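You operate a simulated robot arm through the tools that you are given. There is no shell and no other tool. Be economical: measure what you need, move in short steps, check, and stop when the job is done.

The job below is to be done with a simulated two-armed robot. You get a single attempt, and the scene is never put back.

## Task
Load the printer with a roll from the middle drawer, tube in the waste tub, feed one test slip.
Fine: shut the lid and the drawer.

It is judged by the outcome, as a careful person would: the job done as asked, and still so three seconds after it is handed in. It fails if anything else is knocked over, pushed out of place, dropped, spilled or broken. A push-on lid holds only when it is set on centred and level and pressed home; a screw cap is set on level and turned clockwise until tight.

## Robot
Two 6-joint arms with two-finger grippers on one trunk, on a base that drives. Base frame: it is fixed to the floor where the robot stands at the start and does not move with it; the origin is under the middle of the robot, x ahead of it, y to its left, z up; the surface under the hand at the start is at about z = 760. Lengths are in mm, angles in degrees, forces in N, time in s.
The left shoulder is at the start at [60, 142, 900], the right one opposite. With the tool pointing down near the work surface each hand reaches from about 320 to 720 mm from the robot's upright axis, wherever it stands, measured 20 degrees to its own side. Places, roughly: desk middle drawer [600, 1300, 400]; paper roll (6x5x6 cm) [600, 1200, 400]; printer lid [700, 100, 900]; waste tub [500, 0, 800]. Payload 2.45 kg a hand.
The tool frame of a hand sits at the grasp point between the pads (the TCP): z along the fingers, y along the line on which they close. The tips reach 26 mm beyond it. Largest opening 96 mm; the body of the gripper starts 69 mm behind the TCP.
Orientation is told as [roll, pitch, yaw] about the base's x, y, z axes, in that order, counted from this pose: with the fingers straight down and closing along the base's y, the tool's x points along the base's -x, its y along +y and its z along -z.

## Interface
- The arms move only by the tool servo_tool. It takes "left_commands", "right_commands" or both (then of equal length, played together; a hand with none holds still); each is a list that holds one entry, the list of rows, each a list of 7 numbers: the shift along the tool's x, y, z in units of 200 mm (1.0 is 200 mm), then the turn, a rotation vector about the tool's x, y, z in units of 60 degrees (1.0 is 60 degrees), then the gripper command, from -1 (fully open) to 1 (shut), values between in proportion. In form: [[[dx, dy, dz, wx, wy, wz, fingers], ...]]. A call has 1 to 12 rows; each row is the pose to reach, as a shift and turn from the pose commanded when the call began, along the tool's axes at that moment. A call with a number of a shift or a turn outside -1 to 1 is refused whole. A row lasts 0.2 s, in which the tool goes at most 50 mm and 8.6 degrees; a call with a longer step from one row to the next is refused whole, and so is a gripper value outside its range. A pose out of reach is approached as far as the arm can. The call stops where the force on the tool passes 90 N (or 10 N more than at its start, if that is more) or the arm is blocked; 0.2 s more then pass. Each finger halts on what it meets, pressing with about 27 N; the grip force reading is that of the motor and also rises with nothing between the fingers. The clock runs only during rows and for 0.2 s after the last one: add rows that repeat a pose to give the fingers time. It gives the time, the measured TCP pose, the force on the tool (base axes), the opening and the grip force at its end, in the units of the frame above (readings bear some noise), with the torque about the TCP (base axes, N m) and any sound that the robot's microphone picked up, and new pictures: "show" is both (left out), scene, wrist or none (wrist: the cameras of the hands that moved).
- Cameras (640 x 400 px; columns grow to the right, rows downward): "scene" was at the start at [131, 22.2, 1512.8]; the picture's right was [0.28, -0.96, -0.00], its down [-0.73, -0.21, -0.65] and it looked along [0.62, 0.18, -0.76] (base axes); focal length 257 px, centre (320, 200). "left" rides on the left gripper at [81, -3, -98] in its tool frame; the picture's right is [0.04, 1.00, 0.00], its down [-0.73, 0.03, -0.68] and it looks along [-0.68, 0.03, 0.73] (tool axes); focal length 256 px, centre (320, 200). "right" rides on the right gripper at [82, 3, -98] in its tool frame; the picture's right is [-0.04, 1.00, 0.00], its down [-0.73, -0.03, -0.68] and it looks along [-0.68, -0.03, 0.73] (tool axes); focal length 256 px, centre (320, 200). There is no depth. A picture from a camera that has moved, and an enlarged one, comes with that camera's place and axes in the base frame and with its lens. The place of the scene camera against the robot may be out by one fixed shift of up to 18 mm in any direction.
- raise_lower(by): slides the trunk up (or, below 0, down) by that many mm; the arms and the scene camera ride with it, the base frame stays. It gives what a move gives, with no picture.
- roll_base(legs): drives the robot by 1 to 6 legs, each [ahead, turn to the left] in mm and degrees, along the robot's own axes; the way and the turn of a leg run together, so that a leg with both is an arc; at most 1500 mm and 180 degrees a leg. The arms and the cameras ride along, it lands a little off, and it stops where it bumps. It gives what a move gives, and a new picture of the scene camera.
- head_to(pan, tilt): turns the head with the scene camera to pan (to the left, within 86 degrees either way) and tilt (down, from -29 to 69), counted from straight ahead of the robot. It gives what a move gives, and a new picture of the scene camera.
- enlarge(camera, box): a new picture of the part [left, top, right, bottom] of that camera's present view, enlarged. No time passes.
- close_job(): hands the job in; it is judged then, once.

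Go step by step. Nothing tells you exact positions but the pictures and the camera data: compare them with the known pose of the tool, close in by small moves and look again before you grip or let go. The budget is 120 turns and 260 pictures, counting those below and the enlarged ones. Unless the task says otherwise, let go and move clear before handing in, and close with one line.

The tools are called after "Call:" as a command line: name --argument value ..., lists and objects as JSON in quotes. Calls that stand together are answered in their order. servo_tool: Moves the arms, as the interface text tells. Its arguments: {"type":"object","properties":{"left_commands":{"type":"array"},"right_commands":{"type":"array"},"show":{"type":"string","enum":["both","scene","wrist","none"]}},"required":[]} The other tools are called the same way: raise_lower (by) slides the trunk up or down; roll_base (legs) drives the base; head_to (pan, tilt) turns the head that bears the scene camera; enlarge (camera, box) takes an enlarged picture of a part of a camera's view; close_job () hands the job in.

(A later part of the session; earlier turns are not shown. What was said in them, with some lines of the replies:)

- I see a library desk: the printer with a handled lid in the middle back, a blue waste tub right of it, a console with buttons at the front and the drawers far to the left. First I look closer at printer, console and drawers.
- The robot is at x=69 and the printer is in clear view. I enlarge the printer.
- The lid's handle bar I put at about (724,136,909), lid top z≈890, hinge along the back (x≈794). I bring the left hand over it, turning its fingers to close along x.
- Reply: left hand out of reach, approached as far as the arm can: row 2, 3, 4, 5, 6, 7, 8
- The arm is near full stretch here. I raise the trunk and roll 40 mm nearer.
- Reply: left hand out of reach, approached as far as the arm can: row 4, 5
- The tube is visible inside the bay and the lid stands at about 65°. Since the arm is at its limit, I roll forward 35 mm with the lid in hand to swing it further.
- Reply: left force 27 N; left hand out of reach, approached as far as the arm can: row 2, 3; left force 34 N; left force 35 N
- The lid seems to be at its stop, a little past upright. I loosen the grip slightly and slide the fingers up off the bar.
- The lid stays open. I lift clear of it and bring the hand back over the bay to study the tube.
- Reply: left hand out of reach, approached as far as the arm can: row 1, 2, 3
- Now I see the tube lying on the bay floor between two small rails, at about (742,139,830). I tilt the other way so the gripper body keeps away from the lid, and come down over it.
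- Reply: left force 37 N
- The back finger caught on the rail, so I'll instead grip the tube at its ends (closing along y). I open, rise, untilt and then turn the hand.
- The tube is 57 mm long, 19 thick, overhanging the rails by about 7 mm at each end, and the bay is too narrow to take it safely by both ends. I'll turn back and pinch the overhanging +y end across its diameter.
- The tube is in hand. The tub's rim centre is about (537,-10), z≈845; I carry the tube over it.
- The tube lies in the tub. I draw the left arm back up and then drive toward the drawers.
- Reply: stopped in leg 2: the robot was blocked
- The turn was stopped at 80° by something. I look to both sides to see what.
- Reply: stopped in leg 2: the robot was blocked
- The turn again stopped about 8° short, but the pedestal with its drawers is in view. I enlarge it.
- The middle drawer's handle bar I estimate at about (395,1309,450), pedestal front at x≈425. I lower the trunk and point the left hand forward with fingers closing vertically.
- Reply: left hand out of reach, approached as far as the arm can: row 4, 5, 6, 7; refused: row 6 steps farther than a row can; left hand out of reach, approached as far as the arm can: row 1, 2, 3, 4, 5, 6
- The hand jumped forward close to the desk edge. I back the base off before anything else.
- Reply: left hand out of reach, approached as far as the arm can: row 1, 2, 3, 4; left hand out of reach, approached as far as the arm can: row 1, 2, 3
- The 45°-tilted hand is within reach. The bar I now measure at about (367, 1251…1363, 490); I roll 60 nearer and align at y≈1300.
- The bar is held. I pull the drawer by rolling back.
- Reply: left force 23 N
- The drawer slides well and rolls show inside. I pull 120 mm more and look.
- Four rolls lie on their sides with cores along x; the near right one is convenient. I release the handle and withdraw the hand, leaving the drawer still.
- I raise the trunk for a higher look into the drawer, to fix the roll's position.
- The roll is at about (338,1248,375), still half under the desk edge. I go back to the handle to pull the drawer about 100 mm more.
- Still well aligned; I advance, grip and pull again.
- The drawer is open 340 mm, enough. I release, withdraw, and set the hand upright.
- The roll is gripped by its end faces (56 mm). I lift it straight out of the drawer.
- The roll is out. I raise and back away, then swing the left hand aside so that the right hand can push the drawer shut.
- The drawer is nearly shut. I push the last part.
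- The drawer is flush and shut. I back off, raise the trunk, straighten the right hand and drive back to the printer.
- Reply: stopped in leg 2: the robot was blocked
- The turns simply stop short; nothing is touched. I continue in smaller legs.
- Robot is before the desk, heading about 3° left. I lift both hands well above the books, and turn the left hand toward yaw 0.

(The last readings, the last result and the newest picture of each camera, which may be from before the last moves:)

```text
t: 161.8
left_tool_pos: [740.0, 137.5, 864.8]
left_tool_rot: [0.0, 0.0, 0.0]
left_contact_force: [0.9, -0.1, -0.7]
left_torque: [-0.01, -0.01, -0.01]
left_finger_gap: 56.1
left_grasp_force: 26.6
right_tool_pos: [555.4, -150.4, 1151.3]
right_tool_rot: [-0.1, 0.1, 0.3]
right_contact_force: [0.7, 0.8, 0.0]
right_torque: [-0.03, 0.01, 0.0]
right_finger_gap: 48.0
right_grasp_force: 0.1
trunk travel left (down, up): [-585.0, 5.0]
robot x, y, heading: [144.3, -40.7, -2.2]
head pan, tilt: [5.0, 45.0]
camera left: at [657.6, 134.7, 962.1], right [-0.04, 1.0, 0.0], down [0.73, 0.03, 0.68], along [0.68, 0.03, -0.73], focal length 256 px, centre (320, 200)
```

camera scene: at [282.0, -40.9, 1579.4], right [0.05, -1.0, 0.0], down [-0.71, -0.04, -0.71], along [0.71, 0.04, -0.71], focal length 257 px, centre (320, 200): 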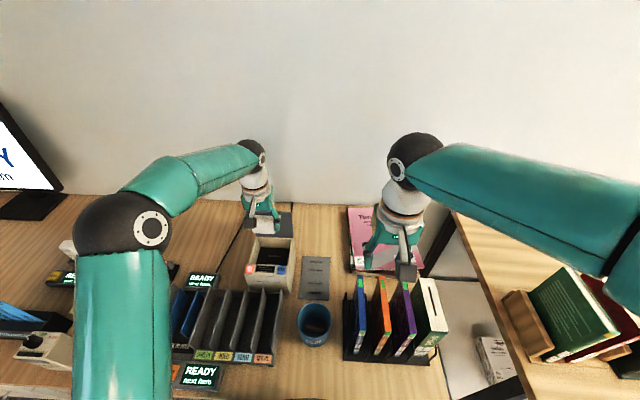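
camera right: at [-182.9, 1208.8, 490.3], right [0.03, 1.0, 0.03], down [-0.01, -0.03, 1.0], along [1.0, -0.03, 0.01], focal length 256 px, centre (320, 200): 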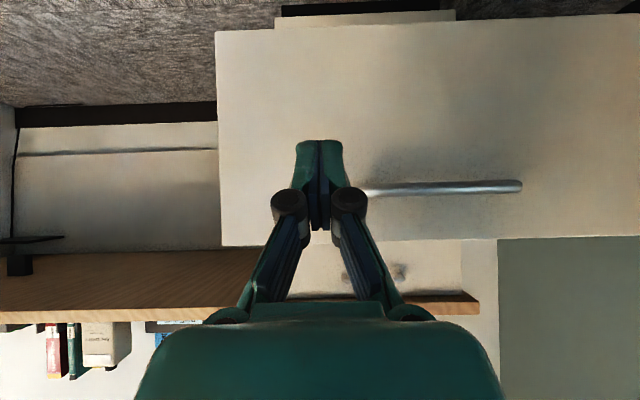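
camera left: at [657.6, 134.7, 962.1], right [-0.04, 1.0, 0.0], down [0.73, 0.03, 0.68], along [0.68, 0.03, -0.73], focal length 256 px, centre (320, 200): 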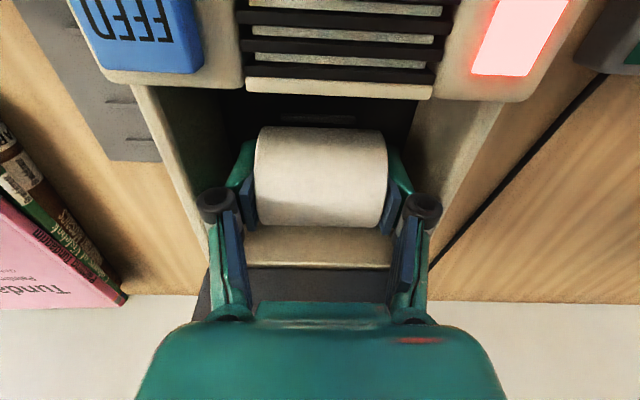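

Call:
servo_tool --left_commands '[[[0, 0, 0.02, 0, 0, 0, 0.3], [0, 0, 0.04, 0, 0, 0, 0.3], [0, 0, 0.05, 0, 0, 0, 0.3]]]' --show "none"

```text
t: 162.6
left_tool_pos: [739.0, 137.9, 855.8]
left_tool_rot: [0.0, 0.1, 0.2]
left_contact_force: [-0.7, -0.6, -1.4]
left_torque: [-0.01, 0.0, -0.02]
left_finger_gap: 56.2
left_grasp_force: 26.9
right_tool_pos: [555.7, -151.2, 1150.8]
right_tool_rot: [0.1, 0.2, 0.3]
right_contact_force: [0.0, -0.1, -0.4]
right_torque: [0.03, -0.01, 0.01]
right_finger_gap: 47.9
right_grasp_force: 0.0
trunk travel left (down, up): [-585.0, 5.0]
robot x, y, heading: [143.6, -45.7, -2.1]
head pan, tilt: [5.0, 45.0]
```

Call:
servo_tool --left_commands '[[[0, 0, 0.02, 0, 0, 0, 0.3], [0, 0, 0.03, 0, 0, 0, 0.3], [0, 0, 0.03, 0, 0, 0, 0.3]]]' --show "none"

```text
t: 163.4
left_tool_pos: [738.9, 136.9, 849.8]
left_tool_rot: [0.1, -0.2, 0.0]
left_contact_force: [2.2, -0.7, 5.3]
left_torque: [0.12, -0.02, -0.05]
left_finger_gap: 56.2
left_grasp_force: 26.9
right_tool_pos: [556.4, -151.7, 1152.3]
right_tool_rot: [0.0, 0.2, 0.3]
right_contact_force: [0.0, -0.2, -0.9]
right_torque: [-0.02, -0.01, -0.01]
right_finger_gap: 47.8
right_grasp_force: 0.1
trunk travel left (down, up): [-585.0, 5.0]
robot x, y, heading: [145.8, -44.6, -2.3]
head pan, tilt: [5.0, 45.0]
```

Contact is felt; the roll sits. I open a little and rise straight up.

Call:
servo_tool --left_commands '[[[0, 0, 0.008, 0, 0, 0, 0.3], [0, 0, 0.008, 0, 0, 0, 0], [0, 0, 0.008, 0, 0, 0, -0.35], [0, 0, 0.008, 0, 0, 0, -0.35], [0, 0, -0.06, 0, 0, 0, -0.35], [0, 0, -0.2, 0, 0, 0, -0.35], [0, 0, -0.4, 0, 0, 0, -0.35], [0, 0, -0.6, 0, 0, 0, -0.35], [0, 0, -0.8, 0, 0, 0, -0.35], [0, 0, -0.8, 0, 0, 0, -0.35]]]' --show "both"

Call:
enlarge --camera "left" --box '[200, 0, 440, 160]'

Call:
enlarge --camera "scene" --box '[200, 180, 340, 300]'

```text
t: 165.6
left_tool_pos: [738.7, 134.6, 1009.2]
left_tool_rot: [0.0, 0.1, 0.1]
left_contact_force: [0.7, 0.7, 0.0]
left_torque: [0.01, 0.02, 0.03]
left_finger_gap: 64.6
left_grasp_force: 0.1
right_tool_pos: [555.5, -150.5, 1151.0]
right_tool_rot: [0.0, 0.2, 0.3]
right_contact_force: [0.6, -0.6, -0.1]
right_torque: [0.02, -0.01, -0.01]
right_finger_gap: 48.0
right_grasp_force: 0.1
trunk travel left (down, up): [-585.0, 5.0]
robot x, y, heading: [142.8, -36.7, -2.2]
head pan, tilt: [5.0, 45.0]
camera scene: at [282.6, -40.5, 1579.3], right [0.05, -1.0, 0.0], down [-0.71, -0.04, -0.71], along [0.71, 0.04, -0.71], focal length 257 px, centre (320, 200)
camera left: at [657.6, 132.4, 1106.8], right [-0.04, 1.0, 0.0], down [0.73, 0.03, 0.68], along [0.68, 0.03, -0.73], focal length 256 px, centre (320, 200)
```

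scene: 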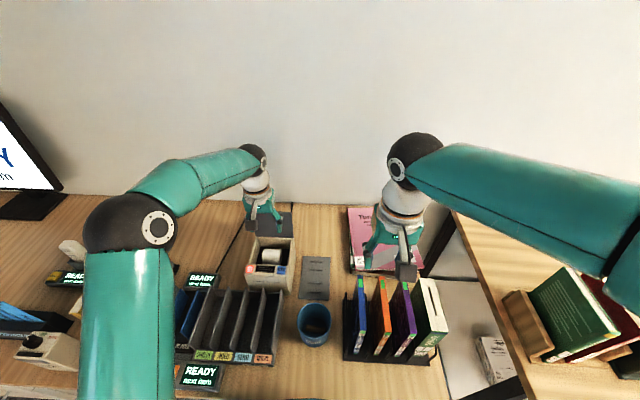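
left: 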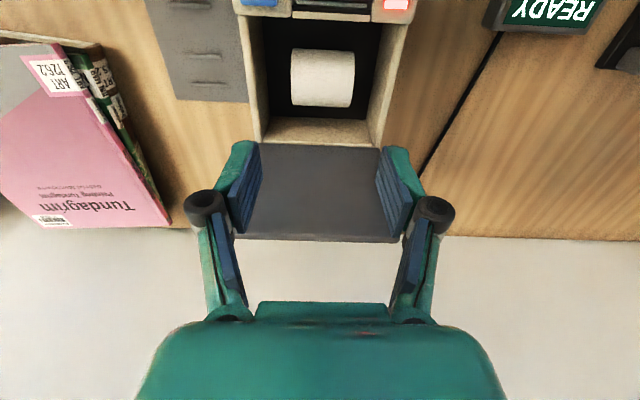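

```text
2.50 times, centred on (320, 80) of left
camera zoom: at [657.6, 132.4, 1106.8], right [-0.04, 1.0, 0.0], down [0.73, 0.03, 0.68], along [0.68, 0.03, -0.73], focal length 640 px, centre (320, 500)
```

zoom: 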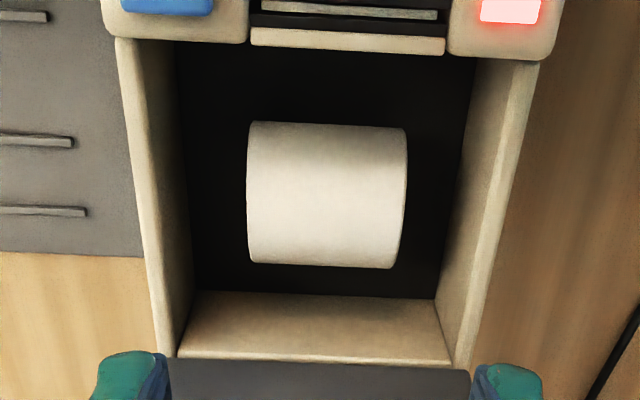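

```text
3.33 times, centred on (270, 240) of scene
camera zoom: at [282.6, -40.5, 1579.3], right [0.05, -1.0, 0.0], down [-0.71, -0.04, -0.71], along [0.71, 0.04, -0.71], focal length 856 px, centre (487, 67)
```

zoom: 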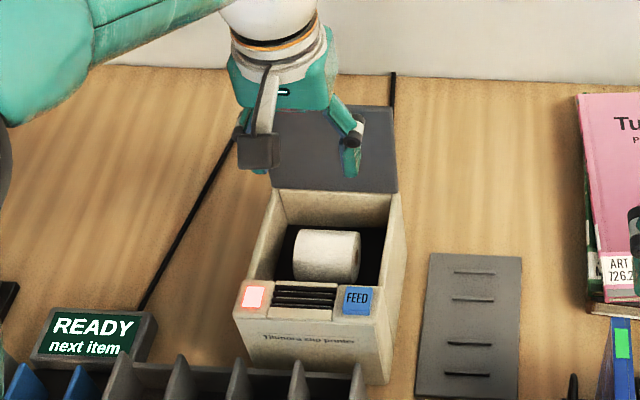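

The roll sits centred between the rails. To shut the lid I'll straddle its upright top edge with the left fingers and guide it down; first I rise, roll 30 nearer and turn the hand.

Call:
servo_tool --left_commands '[[[0, 0, -0.1, 0, 0, 0, -0.2], [0, 0, -0.25, 0, 0, 0.1, 0], [0, 0, -0.3, 0, 0, 0.22, 0.2], [0, 0, -0.3, 0, 0, 0.35, 0.3], [0, 0, -0.3, 0, 0, 0.48, 0.3], [0, 0, -0.3, 0, 0, 0.61, 0.3], [0, 0, -0.3, 0, 0, 0.75, 0.3]]]' --show "none"

Call:
servo_tool --left_commands '[[[0, 0, 0, 0, 0, 0.12, 0.3], [0, 0, 0, 0, 0, 0.25, 0.3], [0, 0, 0, 0, 0, 0.38, 0.3], [0, 0, 0, 0, 0, 0.5, 0.3], [0, 0, 0, 0, 0, 0.63, 0.3], [0, 0, 0, 0, 0, 0.75, 0.3], [0, 0, 0, 0, 0, 0.75, 0.3]]]' --show "none"

Call:
roll_base --legs '[[28, 0]]'

Call:
enlarge --camera "left" --box '[160, 0, 480, 200]'

```text
t: 167.2
left_tool_pos: [738.5, 137.2, 1070.5]
left_tool_rot: [0.0, 0.0, -45.1]
left_contact_force: [-0.7, 1.7, 0.6]
left_torque: [-0.03, 0.04, -0.03]
left_finger_gap: 33.7
left_grasp_force: 0.0
right_tool_pos: [555.7, -151.7, 1151.3]
right_tool_rot: [0.0, 0.2, 0.3]
right_contact_force: [-0.2, -0.1, 0.2]
right_torque: [-0.02, 0.03, -0.01]
right_finger_gap: 48.2
right_grasp_force: 0.1
trunk travel left (down, up): [-585.0, 5.0]
robot x, y, heading: [142.7, -41.1, -2.0]
head pan, tilt: [5.0, 45.0]
```

```text
t: 168.8
left_tool_pos: [737.5, 137.0, 1069.3]
left_tool_rot: [0.0, 0.1, -90.1]
left_contact_force: [0.9, 0.0, 0.3]
left_torque: [-0.01, -0.01, -0.03]
left_finger_gap: 33.7
left_grasp_force: 0.0
right_tool_pos: [556.1, -150.4, 1150.8]
right_tool_rot: [0.0, 0.3, 0.2]
right_contact_force: [0.1, -0.7, 0.6]
right_torque: [-0.01, -0.04, 0.0]
right_finger_gap: 48.3
right_grasp_force: 0.0
trunk travel left (down, up): [-585.0, 5.0]
robot x, y, heading: [143.0, -43.8, -1.6]
head pan, tilt: [5.0, 45.0]
```

```text
t: 169.6
left_tool_pos: [768.6, 136.3, 1068.2]
left_tool_rot: [-0.1, 0.0, -90.0]
left_contact_force: [0.7, -0.4, -0.6]
left_torque: [0.02, 0.03, -0.02]
left_finger_gap: 33.6
left_grasp_force: 0.0
right_tool_pos: [585.6, -151.9, 1150.6]
right_tool_rot: [0.0, 0.2, 0.3]
right_contact_force: [1.4, -0.7, -1.0]
right_torque: [0.0, 0.06, 0.0]
right_finger_gap: 48.1
right_grasp_force: 0.1
trunk travel left (down, up): [-585.0, 5.0]
robot x, y, heading: [172.8, -48.1, -2.0]
head pan, tilt: [5.0, 45.0]
camera scene: at [312.5, -41.9, 1579.2], right [0.05, -1.0, 0.0], down [-0.71, -0.04, -0.71], along [0.7, 0.04, -0.71], focal length 257 px, centre (320, 200)
```

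scene: 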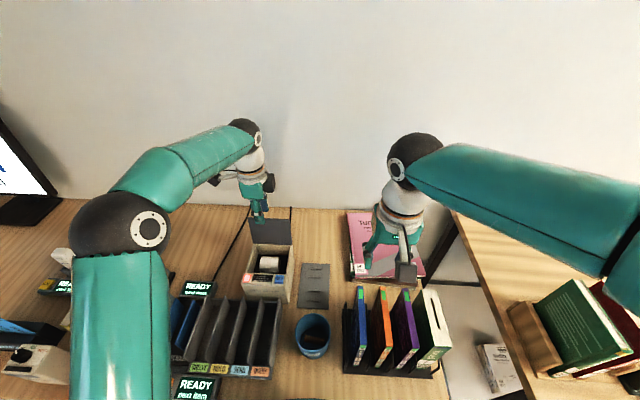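

```text
2.00 times, centred on (320, 100) of left
camera zoom: at [765.5, 218.5, 1165.8], right [1.0, 0.04, 0.0], down [0.03, -0.73, 0.68], along [0.03, -0.68, -0.73], focal length 512 px, centre (320, 400)
```

zoom: 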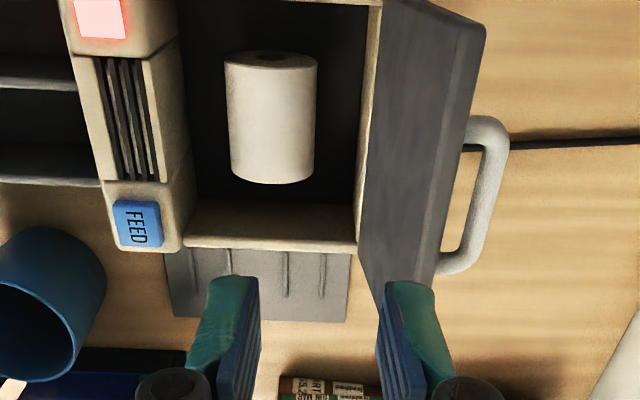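

Call:
servo_tool --left_commands '[[[0, 0.1, 0, 0, 0, 0, 0.3], [0, 0.21, 0.05, 0, 0, 0, 0.3], [0, 0.21, 0.18, 0, 0, 0, 0.3], [0, 0.21, 0.28, 0, 0, 0, 0.3], [0, 0.21, 0.28, 0, 0, 0, 0.3]]]' --show "wrist"

Call:
enlarge --camera "left" --box '[160, 40, 480, 240]'

```text
t: 170.8
left_tool_pos: [807.7, 137.3, 1013.0]
left_tool_rot: [0.0, 0.1, -90.1]
left_contact_force: [0.3, 0.3, 1.3]
left_torque: [0.05, -0.05, 0.05]
left_finger_gap: 33.4
left_grasp_force: 0.2
right_tool_pos: [583.8, -152.0, 1151.8]
right_tool_rot: [0.0, 0.2, 0.3]
right_contact_force: [-0.6, 0.0, -0.1]
right_torque: [0.02, -0.02, 0.0]
right_finger_gap: 48.0
right_grasp_force: 0.0
trunk travel left (down, up): [-585.0, 5.0]
robot x, y, heading: [172.1, -43.8, -2.0]
head pan, tilt: [5.0, 45.0]
camera left: at [805.7, 219.0, 1111.2], right [1.0, 0.04, 0.0], down [0.03, -0.73, 0.68], along [0.03, -0.68, -0.73], focal length 256 px, centre (320, 200)
```

left: 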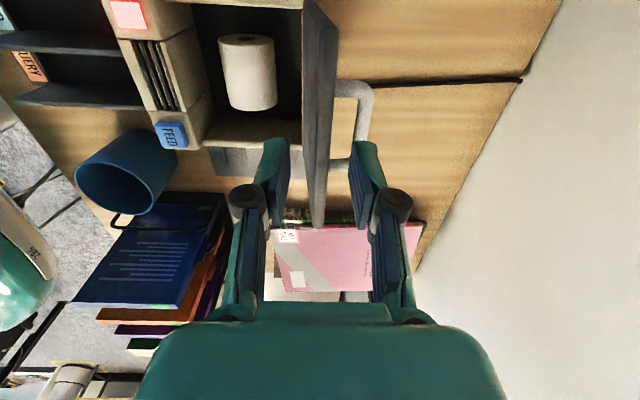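

```text
2.00 times, centred on (320, 140) of left
camera zoom: at [805.7, 219.0, 1111.2], right [1.0, 0.04, 0.0], down [0.03, -0.73, 0.68], along [0.03, -0.68, -0.73], focal length 512 px, centre (320, 320)
```

zoom: 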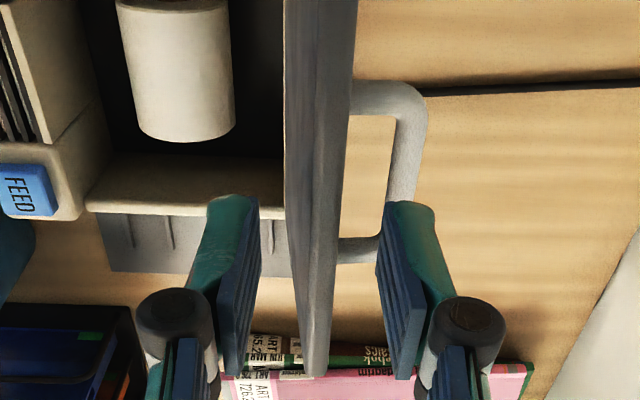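

Call:
servo_tool --left_commands '[[[0, 0, 0.04, 0, 0, 0, 0.4], [0, 0.01, 0.08, 0, 0, 0, 0.5], [0, -0.03, 0.08, 0, 0, 0, 0.5], [0, -0.07, 0.08, 0, 0, 0, 0.5], [0, -0.12, 0.095, 0, 0, 0, 0.5], [0, -0.18, 0.115, 0, 0, 0, 0.5], [0, -0.25, 0.145, 0, 0, 0, 0.5], [0, -0.305, 0.18, 0, 0, 0, 0.5], [0, -0.305, 0.18, 0, 0, 0, 0.5]]]' --show "both"

Call:
enlarge --camera "left" --box '[160, 40, 480, 240]'

Call:
enlarge --camera "scene" --box '[200, 180, 340, 300]'

```text
t: 172.8
left_tool_pos: [747.0, 136.2, 977.9]
left_tool_rot: [0.0, 0.1, -89.9]
left_contact_force: [0.5, -0.6, 0.7]
left_torque: [0.01, 0.01, 0.03]
left_finger_gap: 24.0
left_grasp_force: 0.1
right_tool_pos: [584.2, -152.5, 1152.5]
right_tool_rot: [0.0, 0.3, 0.3]
right_contact_force: [0.0, 0.3, -0.5]
right_torque: [0.0, 0.0, 0.02]
right_finger_gap: 48.1
right_grasp_force: 0.0
trunk travel left (down, up): [-585.0, 5.0]
robot x, y, heading: [173.5, -44.6, -2.4]
head pan, tilt: [5.0, 45.0]
camera scene: at [310.4, -41.8, 1579.3], right [0.05, -1.0, 0.0], down [-0.71, -0.04, -0.71], along [0.71, 0.04, -0.71], focal length 257 px, centre (320, 200)
camera left: at [743.1, 219.1, 1075.4], right [1.0, 0.04, 0.0], down [0.03, -0.73, 0.68], along [0.03, -0.68, -0.73], focal length 256 px, centre (320, 200)
```

scene: 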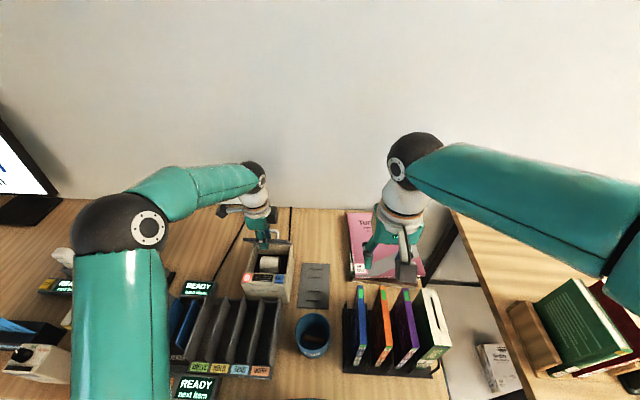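
left: 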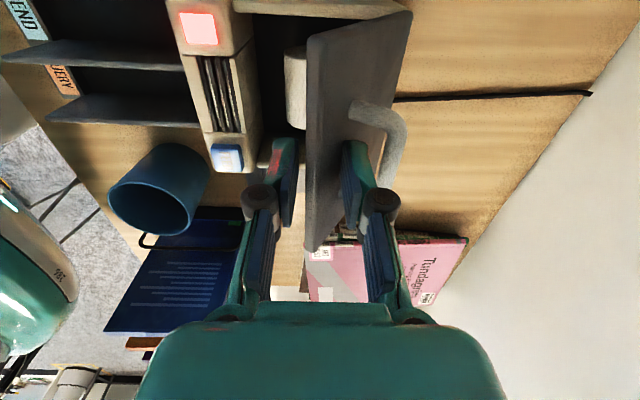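

```text
2.00 times, centred on (320, 140) of left
camera zoom: at [743.1, 219.1, 1075.4], right [1.0, 0.04, 0.0], down [0.03, -0.73, 0.68], along [0.03, -0.68, -0.73], focal length 512 px, centre (320, 320)
```

zoom: 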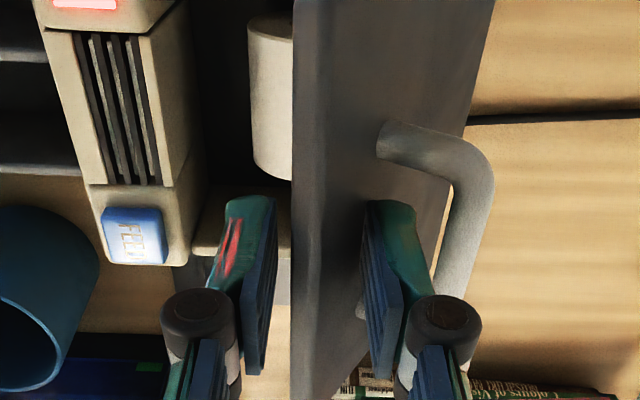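

```text
3.33 times, centred on (270, 240) of scene
camera zoom: at [310.4, -41.8, 1579.3], right [0.05, -1.0, 0.0], down [-0.71, -0.04, -0.71], along [0.71, 0.04, -0.71], focal length 856 px, centre (487, 67)
```

zoom: 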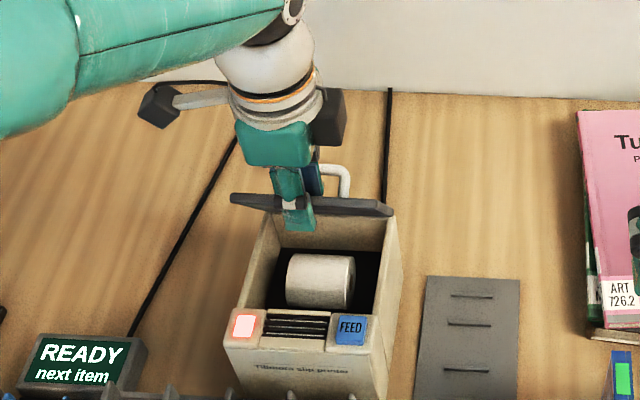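

Call:
servo_tool --left_commands '[[[0, -0.06, 0.035, 0, 0, 0, 0.5], [0, -0.11, 0.07, 0, 0, 0, 0.5], [0, -0.155, 0.11, 0, 0, 0, 0.5], [0, -0.155, 0.11, 0, 0, 0, 0.5]]]' --show "wrist"

Call:
enlarge --camera "left" --box '[160, 40, 480, 240]'

Call:
enlarge --camera "scene" --box '[200, 180, 340, 300]'

```text
t: 173.8
left_tool_pos: [716.1, 136.4, 955.2]
left_tool_rot: [0.0, 0.2, -90.0]
left_contact_force: [0.1, 0.4, 0.2]
left_torque: [-0.02, -0.01, -0.02]
left_finger_gap: 23.7
left_grasp_force: 0.0
right_tool_pos: [585.0, -151.8, 1151.6]
right_tool_rot: [0.0, 0.3, 0.3]
right_contact_force: [0.3, -0.6, 0.8]
right_torque: [0.0, -0.03, -0.01]
right_finger_gap: 48.3
right_grasp_force: 0.1
trunk travel left (down, up): [-585.0, 5.0]
robot x, y, heading: [172.0, -46.4, -2.0]
head pan, tilt: [5.0, 45.0]
camera left: at [713.3, 218.4, 1053.9], right [1.0, 0.04, 0.0], down [0.03, -0.73, 0.68], along [0.03, -0.68, -0.73], focal length 256 px, centre (320, 200)
```

left: 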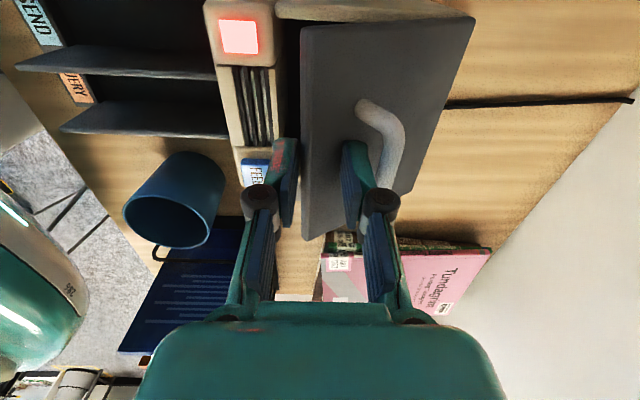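

```text
2.00 times, centred on (320, 140) of left
camera zoom: at [713.3, 218.4, 1053.9], right [1.0, 0.04, 0.0], down [0.03, -0.73, 0.68], along [0.03, -0.68, -0.73], focal length 512 px, centre (320, 320)
```

zoom: 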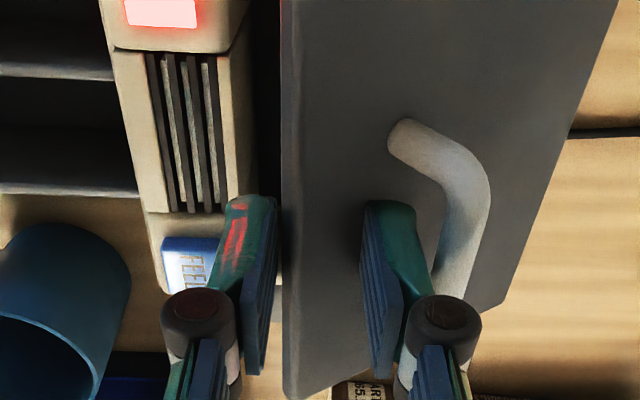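

```text
3.33 times, centred on (270, 240) of scene
camera zoom: at [310.3, -41.7, 1579.3], right [0.05, -1.0, 0.0], down [-0.71, -0.04, -0.71], along [0.71, 0.04, -0.71], focal length 856 px, centre (487, 67)
```

zoom: 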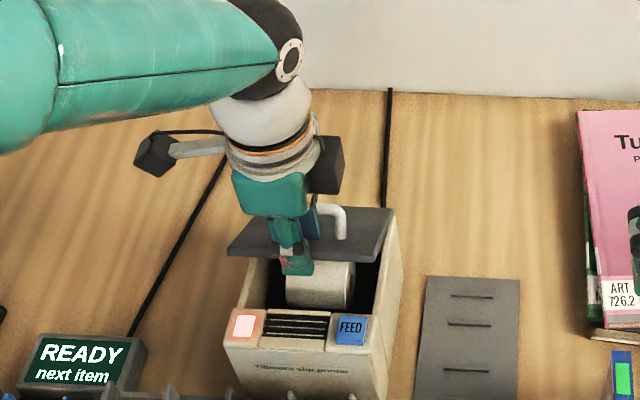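

Call:
servo_tool --left_commands '[[[0, -0.02, 0, 0, 0, 0, 0.65], [0, -0.03, 0.01, 0, 0, 0, 0.71], [0, -0.045, 0.035, 0, 0, 0, 0.71], [0, -0.065, 0.075, 0, 0, 0, 0.71], [0, -0.085, 0.12, 0, 0, 0, 0.71], [0, -0.1, 0.155, 0, 0, 0, 0.71], [0, -0.105, 0.175, 0, 0, 0, 0.71], [0, -0.105, 0.175, 0, 0, 0, 0.71]]]' --show "wrist"

Call:
enlarge --camera "left" --box '[160, 40, 480, 240]'

Call:
enlarge --camera "scene" --box '[200, 180, 340, 300]'

```text
t: 175.6
left_tool_pos: [694.3, 136.2, 921.4]
left_tool_rot: [0.0, 0.1, -90.0]
left_contact_force: [0.9, 0.1, -0.1]
left_torque: [-0.02, -0.05, 0.0]
left_finger_gap: 14.1
left_grasp_force: 0.0
right_tool_pos: [584.7, -151.3, 1151.4]
right_tool_rot: [0.0, 0.1, 0.3]
right_contact_force: [0.4, 0.1, -1.0]
right_torque: [0.0, 0.01, 0.02]
right_finger_gap: 48.2
right_grasp_force: 0.0
trunk travel left (down, up): [-585.0, 5.0]
robot x, y, heading: [172.7, -43.7, -2.2]
head pan, tilt: [5.0, 45.0]
camera left: at [692.4, 219.0, 1018.8], right [1.0, 0.04, 0.0], down [0.03, -0.73, 0.68], along [0.03, -0.68, -0.73], focal length 256 px, centre (320, 200)
```

left: 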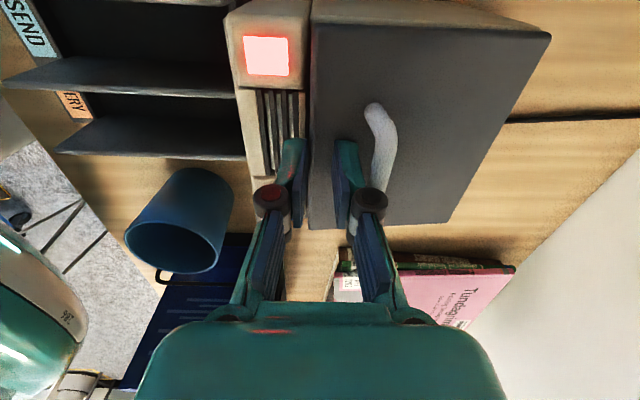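

```text
2.00 times, centred on (320, 140) of left
camera zoom: at [692.4, 219.0, 1018.8], right [1.0, 0.04, 0.0], down [0.03, -0.73, 0.68], along [0.03, -0.68, -0.73], focal length 512 px, centre (320, 320)
```

zoom: 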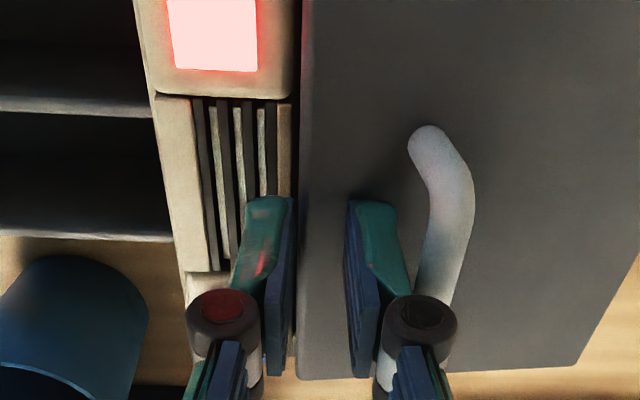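

```text
3.33 times, centred on (270, 240) of scene
camera zoom: at [310.2, -41.7, 1579.3], right [0.05, -1.0, 0.0], down [-0.71, -0.04, -0.71], along [0.71, 0.04, -0.71], focal length 856 px, centre (487, 67)
```

zoom: 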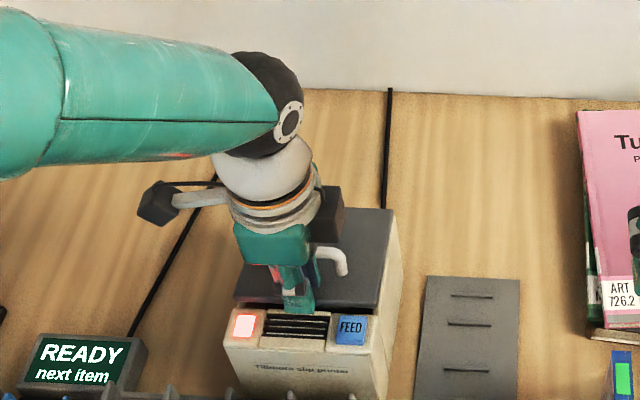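

The lid is nearly down, resting by the front finger. I lift away, close the fingers, and press the lid home at its front edge.

Call:
servo_tool --left_commands '[[[0, -0.015, -0.05, 0, 0, 0, 0.6], [0, -0.02, -0.15, 0, 0, 0, 0.6], [0, 0, -0.25, 0, 0, 0, 0.8], [0, 0.04, -0.25, 0, 0, 0, 1], [0, 0.04, -0.25, 0, 0, 0, 1], [0, 0.04, -0.25, 0, 0, 0, 1]]]' --show "wrist"

Call:
enlarge --camera "scene" --box '[200, 180, 340, 300]'

```text
t: 177.0
left_tool_pos: [703.4, 136.5, 971.3]
left_tool_rot: [-0.1, 0.1, -89.9]
left_contact_force: [0.0, -0.5, 0.2]
left_torque: [0.01, -0.02, -0.01]
left_finger_gap: 0.2
left_grasp_force: 26.4
right_tool_pos: [584.8, -151.5, 1152.1]
right_tool_rot: [-0.1, 0.2, 0.3]
right_contact_force: [-0.9, -0.8, -0.1]
right_torque: [0.01, 0.03, -0.02]
right_finger_gap: 47.7
right_grasp_force: 0.1
trunk travel left (down, up): [-585.0, 5.0]
robot x, y, heading: [175.2, -44.3, -2.1]
head pan, tilt: [5.0, 45.0]
camera left: at [701.3, 219.0, 1069.0], right [1.0, 0.04, 0.0], down [0.03, -0.73, 0.68], along [0.03, -0.68, -0.73], focal length 256 px, centre (320, 200)
```

left: 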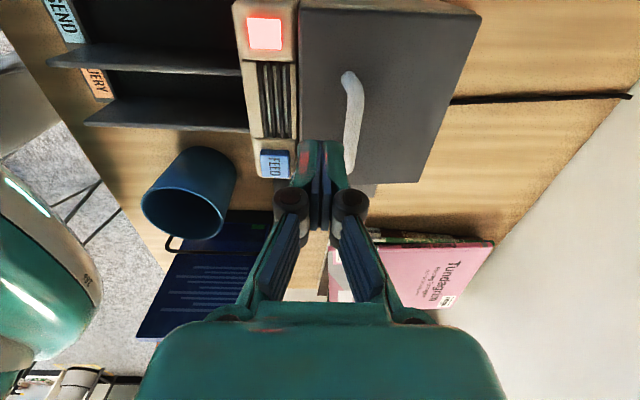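

```text
3.33 times, centred on (270, 240) of scene
camera zoom: at [310.5, -41.7, 1579.3], right [0.05, -1.0, 0.0], down [-0.71, -0.04, -0.71], along [0.71, 0.04, -0.71], focal length 856 px, centre (487, 67)
```

zoom: 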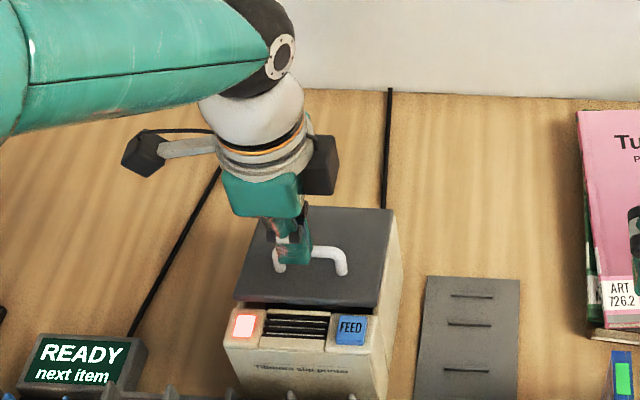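

Call:
servo_tool --left_commands '[[[0, -0.022, 0.1, 0, 0, 0, 1], [0, -0.022, 0.2, 0, 0, 0, 1], [0, -0.022, 0.26, 0, 0, 0, 1], [0, -0.022, 0.28, 0, 0, 0, 1], [0, -0.022, 0.29, 0, 0, 0, 1]]]' --show "wrist"

Call:
enlarge --camera "scene" --box '[200, 180, 340, 300]'

```text
t: 178.2
left_tool_pos: [698.5, 135.8, 911.4]
left_tool_rot: [0.0, -0.1, -89.9]
left_contact_force: [0.0, -0.2, -0.2]
left_torque: [0.03, 0.03, 0.01]
left_finger_gap: 0.1
left_grasp_force: 26.6
right_tool_pos: [585.5, -150.9, 1151.5]
right_tool_rot: [0.0, 0.2, 0.3]
right_contact_force: [-1.0, 0.7, -0.5]
right_torque: [0.01, 0.0, -0.06]
right_finger_gap: 48.2
right_grasp_force: 0.1
trunk travel left (down, up): [-585.0, 5.0]
robot x, y, heading: [169.6, -44.7, -2.0]
head pan, tilt: [5.0, 45.0]
camera left: at [695.5, 218.8, 1009.8], right [1.0, 0.04, 0.0], down [0.03, -0.73, 0.68], along [0.03, -0.68, -0.73], focal length 256 px, centre (320, 200)
```

left: 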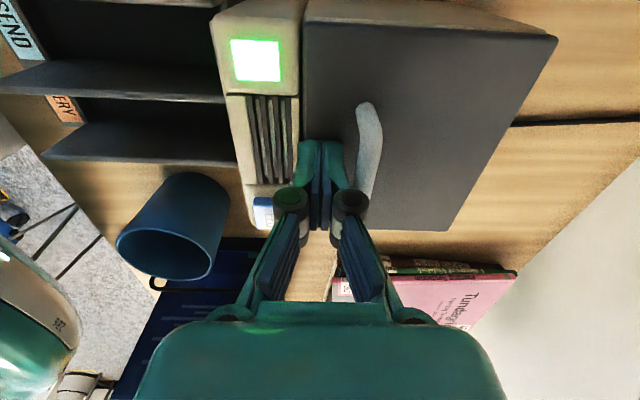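

```text
3.33 times, centred on (270, 240) of scene
camera zoom: at [310.2, -41.7, 1579.3], right [0.05, -1.0, 0.0], down [-0.71, -0.04, -0.71], along [0.71, 0.04, -0.71], focal length 856 px, centre (487, 67)
```

zoom: 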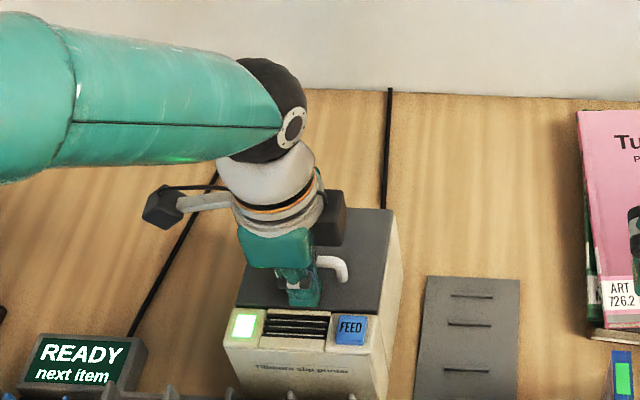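

The light turned green. I press a touch more to be sure, then lift and look.

Call:
servo_tool --left_commands '[[[0, 0, 0.012, 0, 0, 0, 1], [0, 0, 0.025, 0, 0, 0, 1], [0, 0, 0.035, 0, 0, 0, 1]]]' --show "none"

Call:
servo_tool --left_commands '[[[0, 0, -0.1, 0, 0, 0, 1], [0, 0, -0.3, 0, 0, 0, 1], [0, 0, -0.4, 0, 0, 0, 1]]]' --show "wrist"

Call:
enlarge --camera "left" --box '[160, 0, 400, 200]'

Call:
enlarge --camera "scene" --box '[200, 180, 340, 300]'

```text
t: 179.0
left_tool_pos: [699.0, 135.0, 909.8]
left_tool_rot: [0.3, 0.1, -90.0]
left_contact_force: [0.0, 1.2, 19.5]
left_torque: [-0.04, 0.03, -0.1]
left_finger_gap: 5.7
left_grasp_force: 28.6
right_tool_pos: [581.5, -152.3, 1152.3]
right_tool_rot: [0.0, 0.1, 0.3]
right_contact_force: [1.2, -0.9, 0.2]
right_torque: [0.02, 0.0, 0.0]
right_finger_gap: 48.1
right_grasp_force: 0.1
trunk travel left (down, up): [-585.0, 5.0]
robot x, y, heading: [171.2, -42.6, -1.8]
head pan, tilt: [5.0, 45.0]
```

```text
t: 179.8
left_tool_pos: [700.0, 136.0, 986.3]
left_tool_rot: [-0.1, 0.1, -89.9]
left_contact_force: [-1.0, 0.0, -0.3]
left_torque: [0.02, 0.0, 0.0]
left_finger_gap: 0.0
left_grasp_force: 28.5
right_tool_pos: [584.4, -151.2, 1152.0]
right_tool_rot: [0.0, 0.3, 0.3]
right_contact_force: [-0.7, -0.2, 0.5]
right_torque: [0.02, 0.0, 0.01]
right_finger_gap: 48.0
right_grasp_force: 0.0
trunk travel left (down, up): [-585.0, 5.0]
robot x, y, heading: [170.6, -42.8, -2.2]
head pan, tilt: [5.0, 45.0]
camera left: at [696.5, 219.0, 1083.7], right [1.0, 0.04, 0.0], down [0.03, -0.73, 0.68], along [0.03, -0.68, -0.73], focal length 256 px, centre (320, 200)
```

left: 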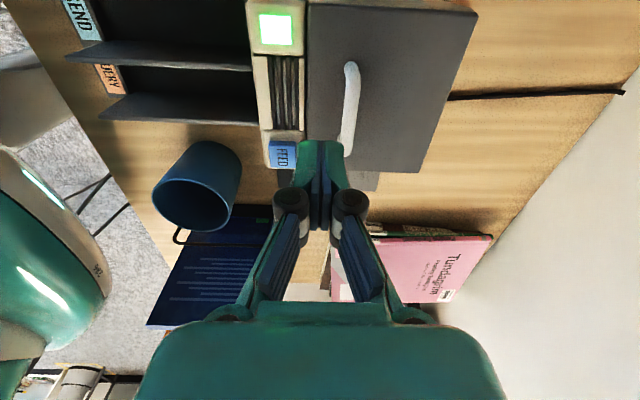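

```text
2.00 times, centred on (280, 100) of left
camera zoom: at [696.5, 219.0, 1083.7], right [1.0, 0.04, 0.0], down [0.03, -0.73, 0.68], along [0.03, -0.68, -0.73], focal length 512 px, centre (400, 400)
```

zoom: 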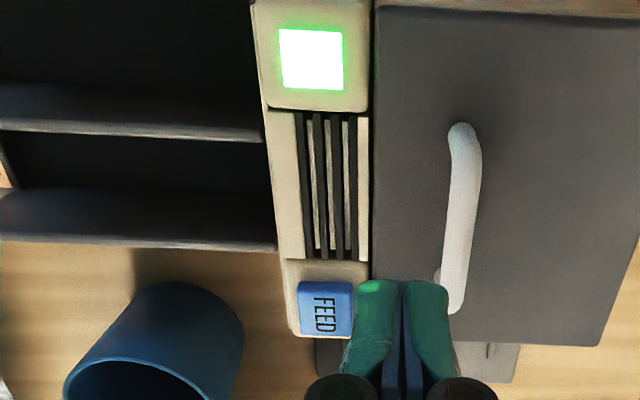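

```text
3.33 times, centred on (270, 240) of scene
camera zoom: at [310.4, -41.8, 1579.3], right [0.05, -1.0, 0.0], down [-0.71, -0.04, -0.71], along [0.71, 0.04, -0.71], focal length 856 px, centre (487, 67)
```

zoom: 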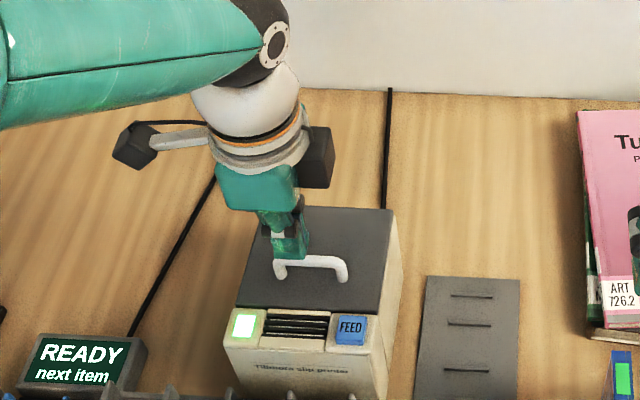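

The lid is shut and the light is green. Next the FEED button at about (670,96,893): I place the closed fingertips above it.

Call:
servo_tool --left_commands '[[[-0.1, -0.08, 0, 0, 0, 0, 1], [-0.2, -0.155, 0, 0, 0, 0, 1], [-0.2, -0.155, 0.13, 0, 0, 0, 1], [-0.2, -0.155, 0.25, 0, 0, 0, 1], [-0.2, -0.155, 0.25, 0, 0, 0, 1]]]' --show "wrist"

Call:
enlarge --camera "left" --box '[200, 40, 440, 240]'

Call:
enlarge --camera "scene" --box '[200, 180, 340, 300]'

```text
t: 181.0
left_tool_pos: [667.7, 93.5, 935.9]
left_tool_rot: [0.0, 0.0, -90.0]
left_contact_force: [0.7, 0.1, -0.9]
left_torque: [0.0, 0.0, -0.04]
left_finger_gap: 0.0
left_grasp_force: 28.2
right_tool_pos: [584.0, -152.5, 1151.1]
right_tool_rot: [-0.1, 0.2, 0.4]
right_contact_force: [0.1, -0.2, -0.8]
right_torque: [0.0, 0.03, 0.02]
right_finger_gap: 48.3
right_grasp_force: 0.0
trunk travel left (down, up): [-585.0, 5.0]
robot x, y, heading: [171.5, -41.4, -1.9]
head pan, tilt: [5.0, 45.0]
camera left: at [664.8, 176.0, 1034.0], right [1.0, 0.04, 0.0], down [0.03, -0.73, 0.68], along [0.03, -0.68, -0.73], focal length 256 px, centre (320, 200)
```

left: 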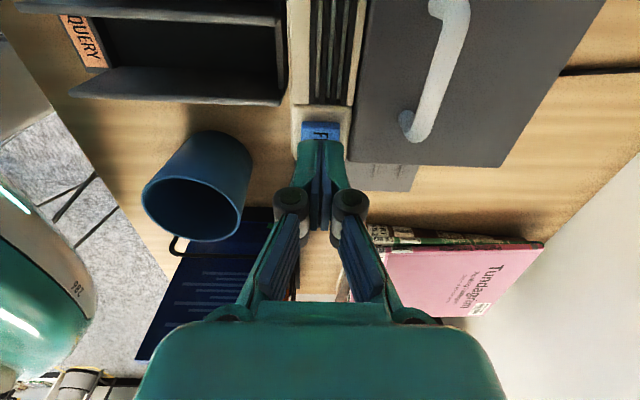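

```text
2.00 times, centred on (320, 140) of left
camera zoom: at [664.8, 176.0, 1034.0], right [1.0, 0.04, 0.0], down [0.03, -0.73, 0.68], along [0.03, -0.68, -0.73], focal length 512 px, centre (320, 320)
```

zoom: 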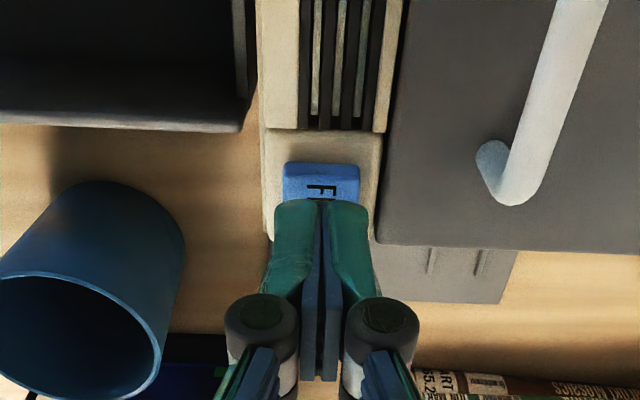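

```text
3.33 times, centred on (270, 240) of scene
camera zoom: at [310.0, -41.6, 1579.4], right [0.05, -1.0, 0.0], down [-0.71, -0.04, -0.71], along [0.71, 0.04, -0.71], focal length 856 px, centre (487, 67)
```

zoom: 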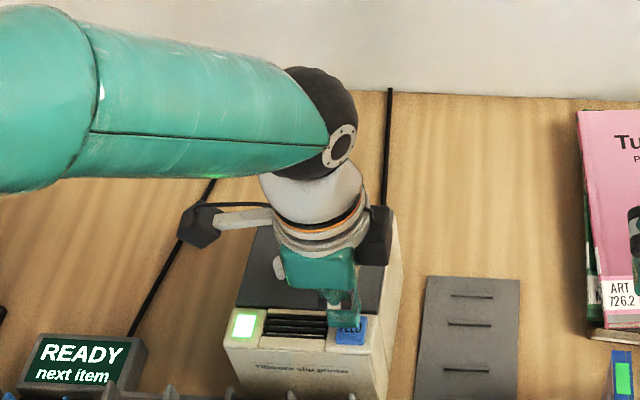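

Call:
servo_tool --left_commands '[[[0.01, 0, 0.06, 0, 0, 0, 1], [0.01, 0, 0.085, 0, 0, 0, 1], [0.01, 0, 0.1, 0, 0, 0, 1], [0.01, 0, 0.1, 0, 0, 0, 1]]]' --show "scene"

```text
t: 182.0
left_tool_pos: [668.4, 97.1, 916.3]
left_tool_rot: [0.0, 0.1, -90.0]
left_contact_force: [-0.2, 0.1, 1.2]
left_torque: [-0.05, 0.02, -0.01]
left_finger_gap: 5.9
left_grasp_force: 28.1
right_tool_pos: [583.5, -152.1, 1151.4]
right_tool_rot: [0.0, 0.2, 0.2]
right_contact_force: [0.3, -0.1, 0.1]
right_torque: [-0.01, -0.02, -0.03]
right_finger_gap: 47.9
right_grasp_force: 0.1
trunk travel left (down, up): [-585.0, 5.0]
robot x, y, heading: [171.1, -45.9, -2.1]
head pan, tilt: [5.0, 45.0]
camera scene: at [310.1, -41.8, 1579.4], right [0.05, -1.0, 0.0], down [-0.71, -0.04, -0.71], along [0.71, 0.04, -0.71], focal length 257 px, centre (320, 200)
```

scene: 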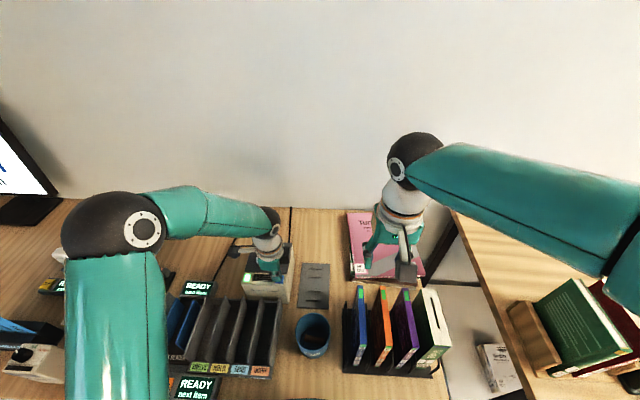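

Call:
servo_tool --left_commands '[[[0, 0, 0.012, 0, 0, 0, 1], [0, 0, 0.025, 0, 0, 0, 1]]]' --show "none"

Call:
enlarge --camera "scene" --box '[200, 180, 340, 300]'

```text
t: 182.6
left_tool_pos: [667.6, 98.0, 912.0]
left_tool_rot: [0.1, 0.0, -90.1]
left_contact_force: [-0.7, -3.3, 6.8]
left_torque: [-0.1, 0.03, -0.02]
left_finger_gap: 6.3
left_grasp_force: 28.1
right_tool_pos: [584.2, -152.7, 1152.2]
right_tool_rot: [0.0, 0.2, 0.3]
right_contact_force: [0.4, 0.4, -0.5]
right_torque: [0.05, 0.0, 0.03]
right_finger_gap: 47.9
right_grasp_force: 0.1
trunk travel left (down, up): [-585.0, 5.0]
robot x, y, heading: [170.3, -46.5, -2.2]
head pan, tilt: [5.0, 45.0]
heard: click
```

```text
3.33 times, centred on (270, 240) of scene
camera zoom: at [309.2, -42.3, 1579.6], right [0.05, -1.0, 0.0], down [-0.71, -0.04, -0.71], along [0.71, 0.04, -0.71], focal length 856 px, centre (487, 67)
```

zoom: 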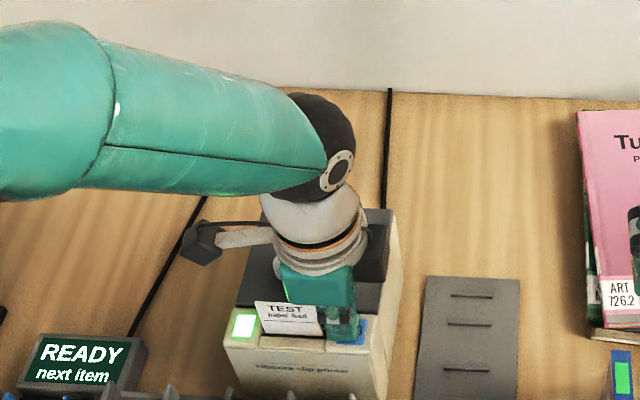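

A click, and a "TEST paper feed" slip came out. I lift straight off the button and move clear.

Call:
servo_tool --left_commands '[[[0, 0, -0.1, 0, 0, 0, 1], [0, 0, -0.3, 0, 0, 0, 1], [0, 0, -0.5, 0, 0, 0, 1], [0, 0, -0.7, 0, 0, 0, 1], [0, 0, -0.9, 0, 0, 0, 1], [0.1, -0.15, -1, 0, 0, 0, 0.8], [0.25, -0.3, -1, 0, 0, 0, 0.5], [0.4, -0.45, -1, 0, 0, 0, 0.5]]]' --show "none"

Call:
roll_base --legs '[[-150, 0]]'

Call:
enlarge --camera "scene" --box '[200, 130, 400, 290]'

Call:
head_to --pan 55 --tilt 40

```text
t: 184.4
left_tool_pos: [577.5, 178.7, 1112.0]
left_tool_rot: [0.0, 0.1, -89.9]
left_contact_force: [-1.4, 0.3, 0.0]
left_torque: [-0.03, -0.03, -0.03]
left_finger_gap: 23.9
left_grasp_force: 0.1
right_tool_pos: [582.5, -151.2, 1153.7]
right_tool_rot: [-0.1, 0.1, 0.4]
right_contact_force: [-0.1, 0.4, -0.4]
right_torque: [-0.02, -0.03, -0.01]
right_finger_gap: 48.1
right_grasp_force: 0.1
trunk travel left (down, up): [-585.0, 5.0]
robot x, y, heading: [172.4, -41.9, -2.2]
head pan, tilt: [5.0, 45.0]
```

```text
t: 185.8
left_tool_pos: [424.0, 185.5, 1112.2]
left_tool_rot: [0.1, 0.1, -89.7]
left_contact_force: [-0.3, -0.2, 0.9]
left_torque: [0.01, -0.06, -0.05]
left_finger_gap: 24.0
left_grasp_force: 0.1
right_tool_pos: [430.5, -145.2, 1152.7]
right_tool_rot: [0.1, 0.1, 0.6]
right_contact_force: [-1.0, -0.6, 1.0]
right_torque: [0.01, -0.04, -0.02]
right_finger_gap: 47.9
right_grasp_force: 0.1
trunk travel left (down, up): [-585.0, 5.0]
robot x, y, heading: [18.5, -36.2, -1.9]
head pan, tilt: [5.0, 45.0]
camera scene: at [155.1, -35.6, 1579.6], right [0.05, -1.0, 0.0], down [-0.71, -0.04, -0.71], along [0.71, 0.04, -0.71], focal length 257 px, centre (320, 200)
```

scene: 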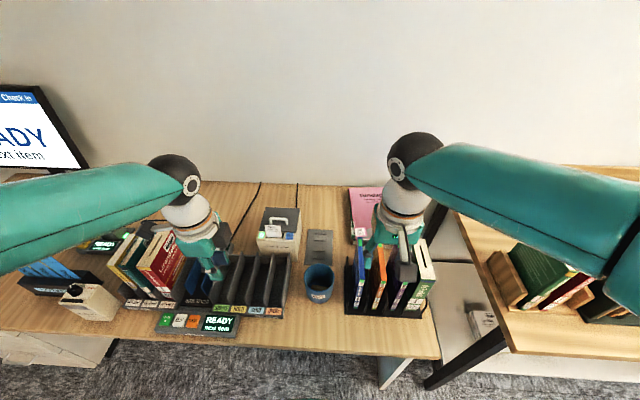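

```text
2.50 times, centred on (300, 210) of scene
camera zoom: at [155.1, -35.6, 1579.6], right [0.05, -1.0, 0.0], down [-0.71, -0.04, -0.71], along [0.71, 0.04, -0.71], focal length 642 px, centre (370, 175)
```

zoom: 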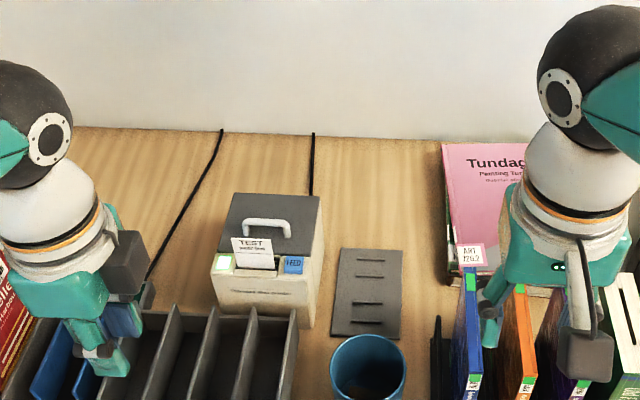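

```text
t: 187.0
left_tool_pos: [426.4, 185.9, 1111.3]
left_tool_rot: [0.0, 0.1, -89.7]
left_contact_force: [-0.6, -0.6, 0.1]
left_torque: [0.01, -0.04, 0.03]
left_finger_gap: 24.0
left_grasp_force: 0.1
right_tool_pos: [432.6, -144.9, 1153.3]
right_tool_rot: [-0.1, 0.2, 0.6]
right_contact_force: [0.2, -0.2, -0.5]
right_torque: [0.04, 0.04, 0.0]
right_finger_gap: 48.1
right_grasp_force: 0.1
trunk travel left (down, up): [-585.0, 5.0]
robot x, y, heading: [21.5, -36.4, -2.2]
head pan, tilt: [55.0, 40.0]
camera scene: at [127.7, 27.9, 1586.6], right [0.8, -0.6, 0.0], down [-0.39, -0.51, -0.77], along [0.46, 0.61, -0.64], focal length 257 px, centre (320, 200)
```

scene: 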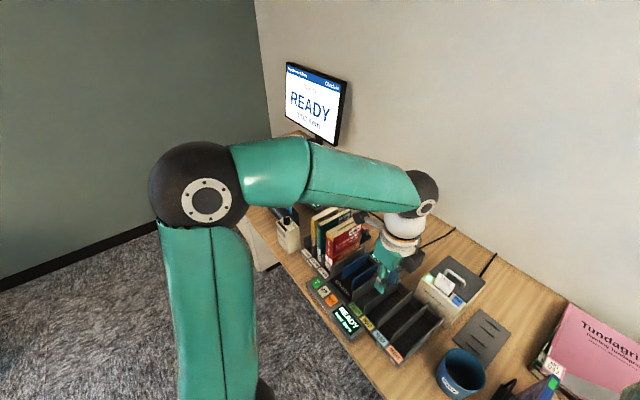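

The slip stands in the printer with the light green, the lid and drawer are shut, the tube is in the tub, and both hands are clear.

Call:
close_job

```text
The job is handed in.
```

The printer is loaded with a roll from the middle drawer, the old tube is in the waste tub, one test slip has been fed (and left in the printer), and the lid and drawer are shut.
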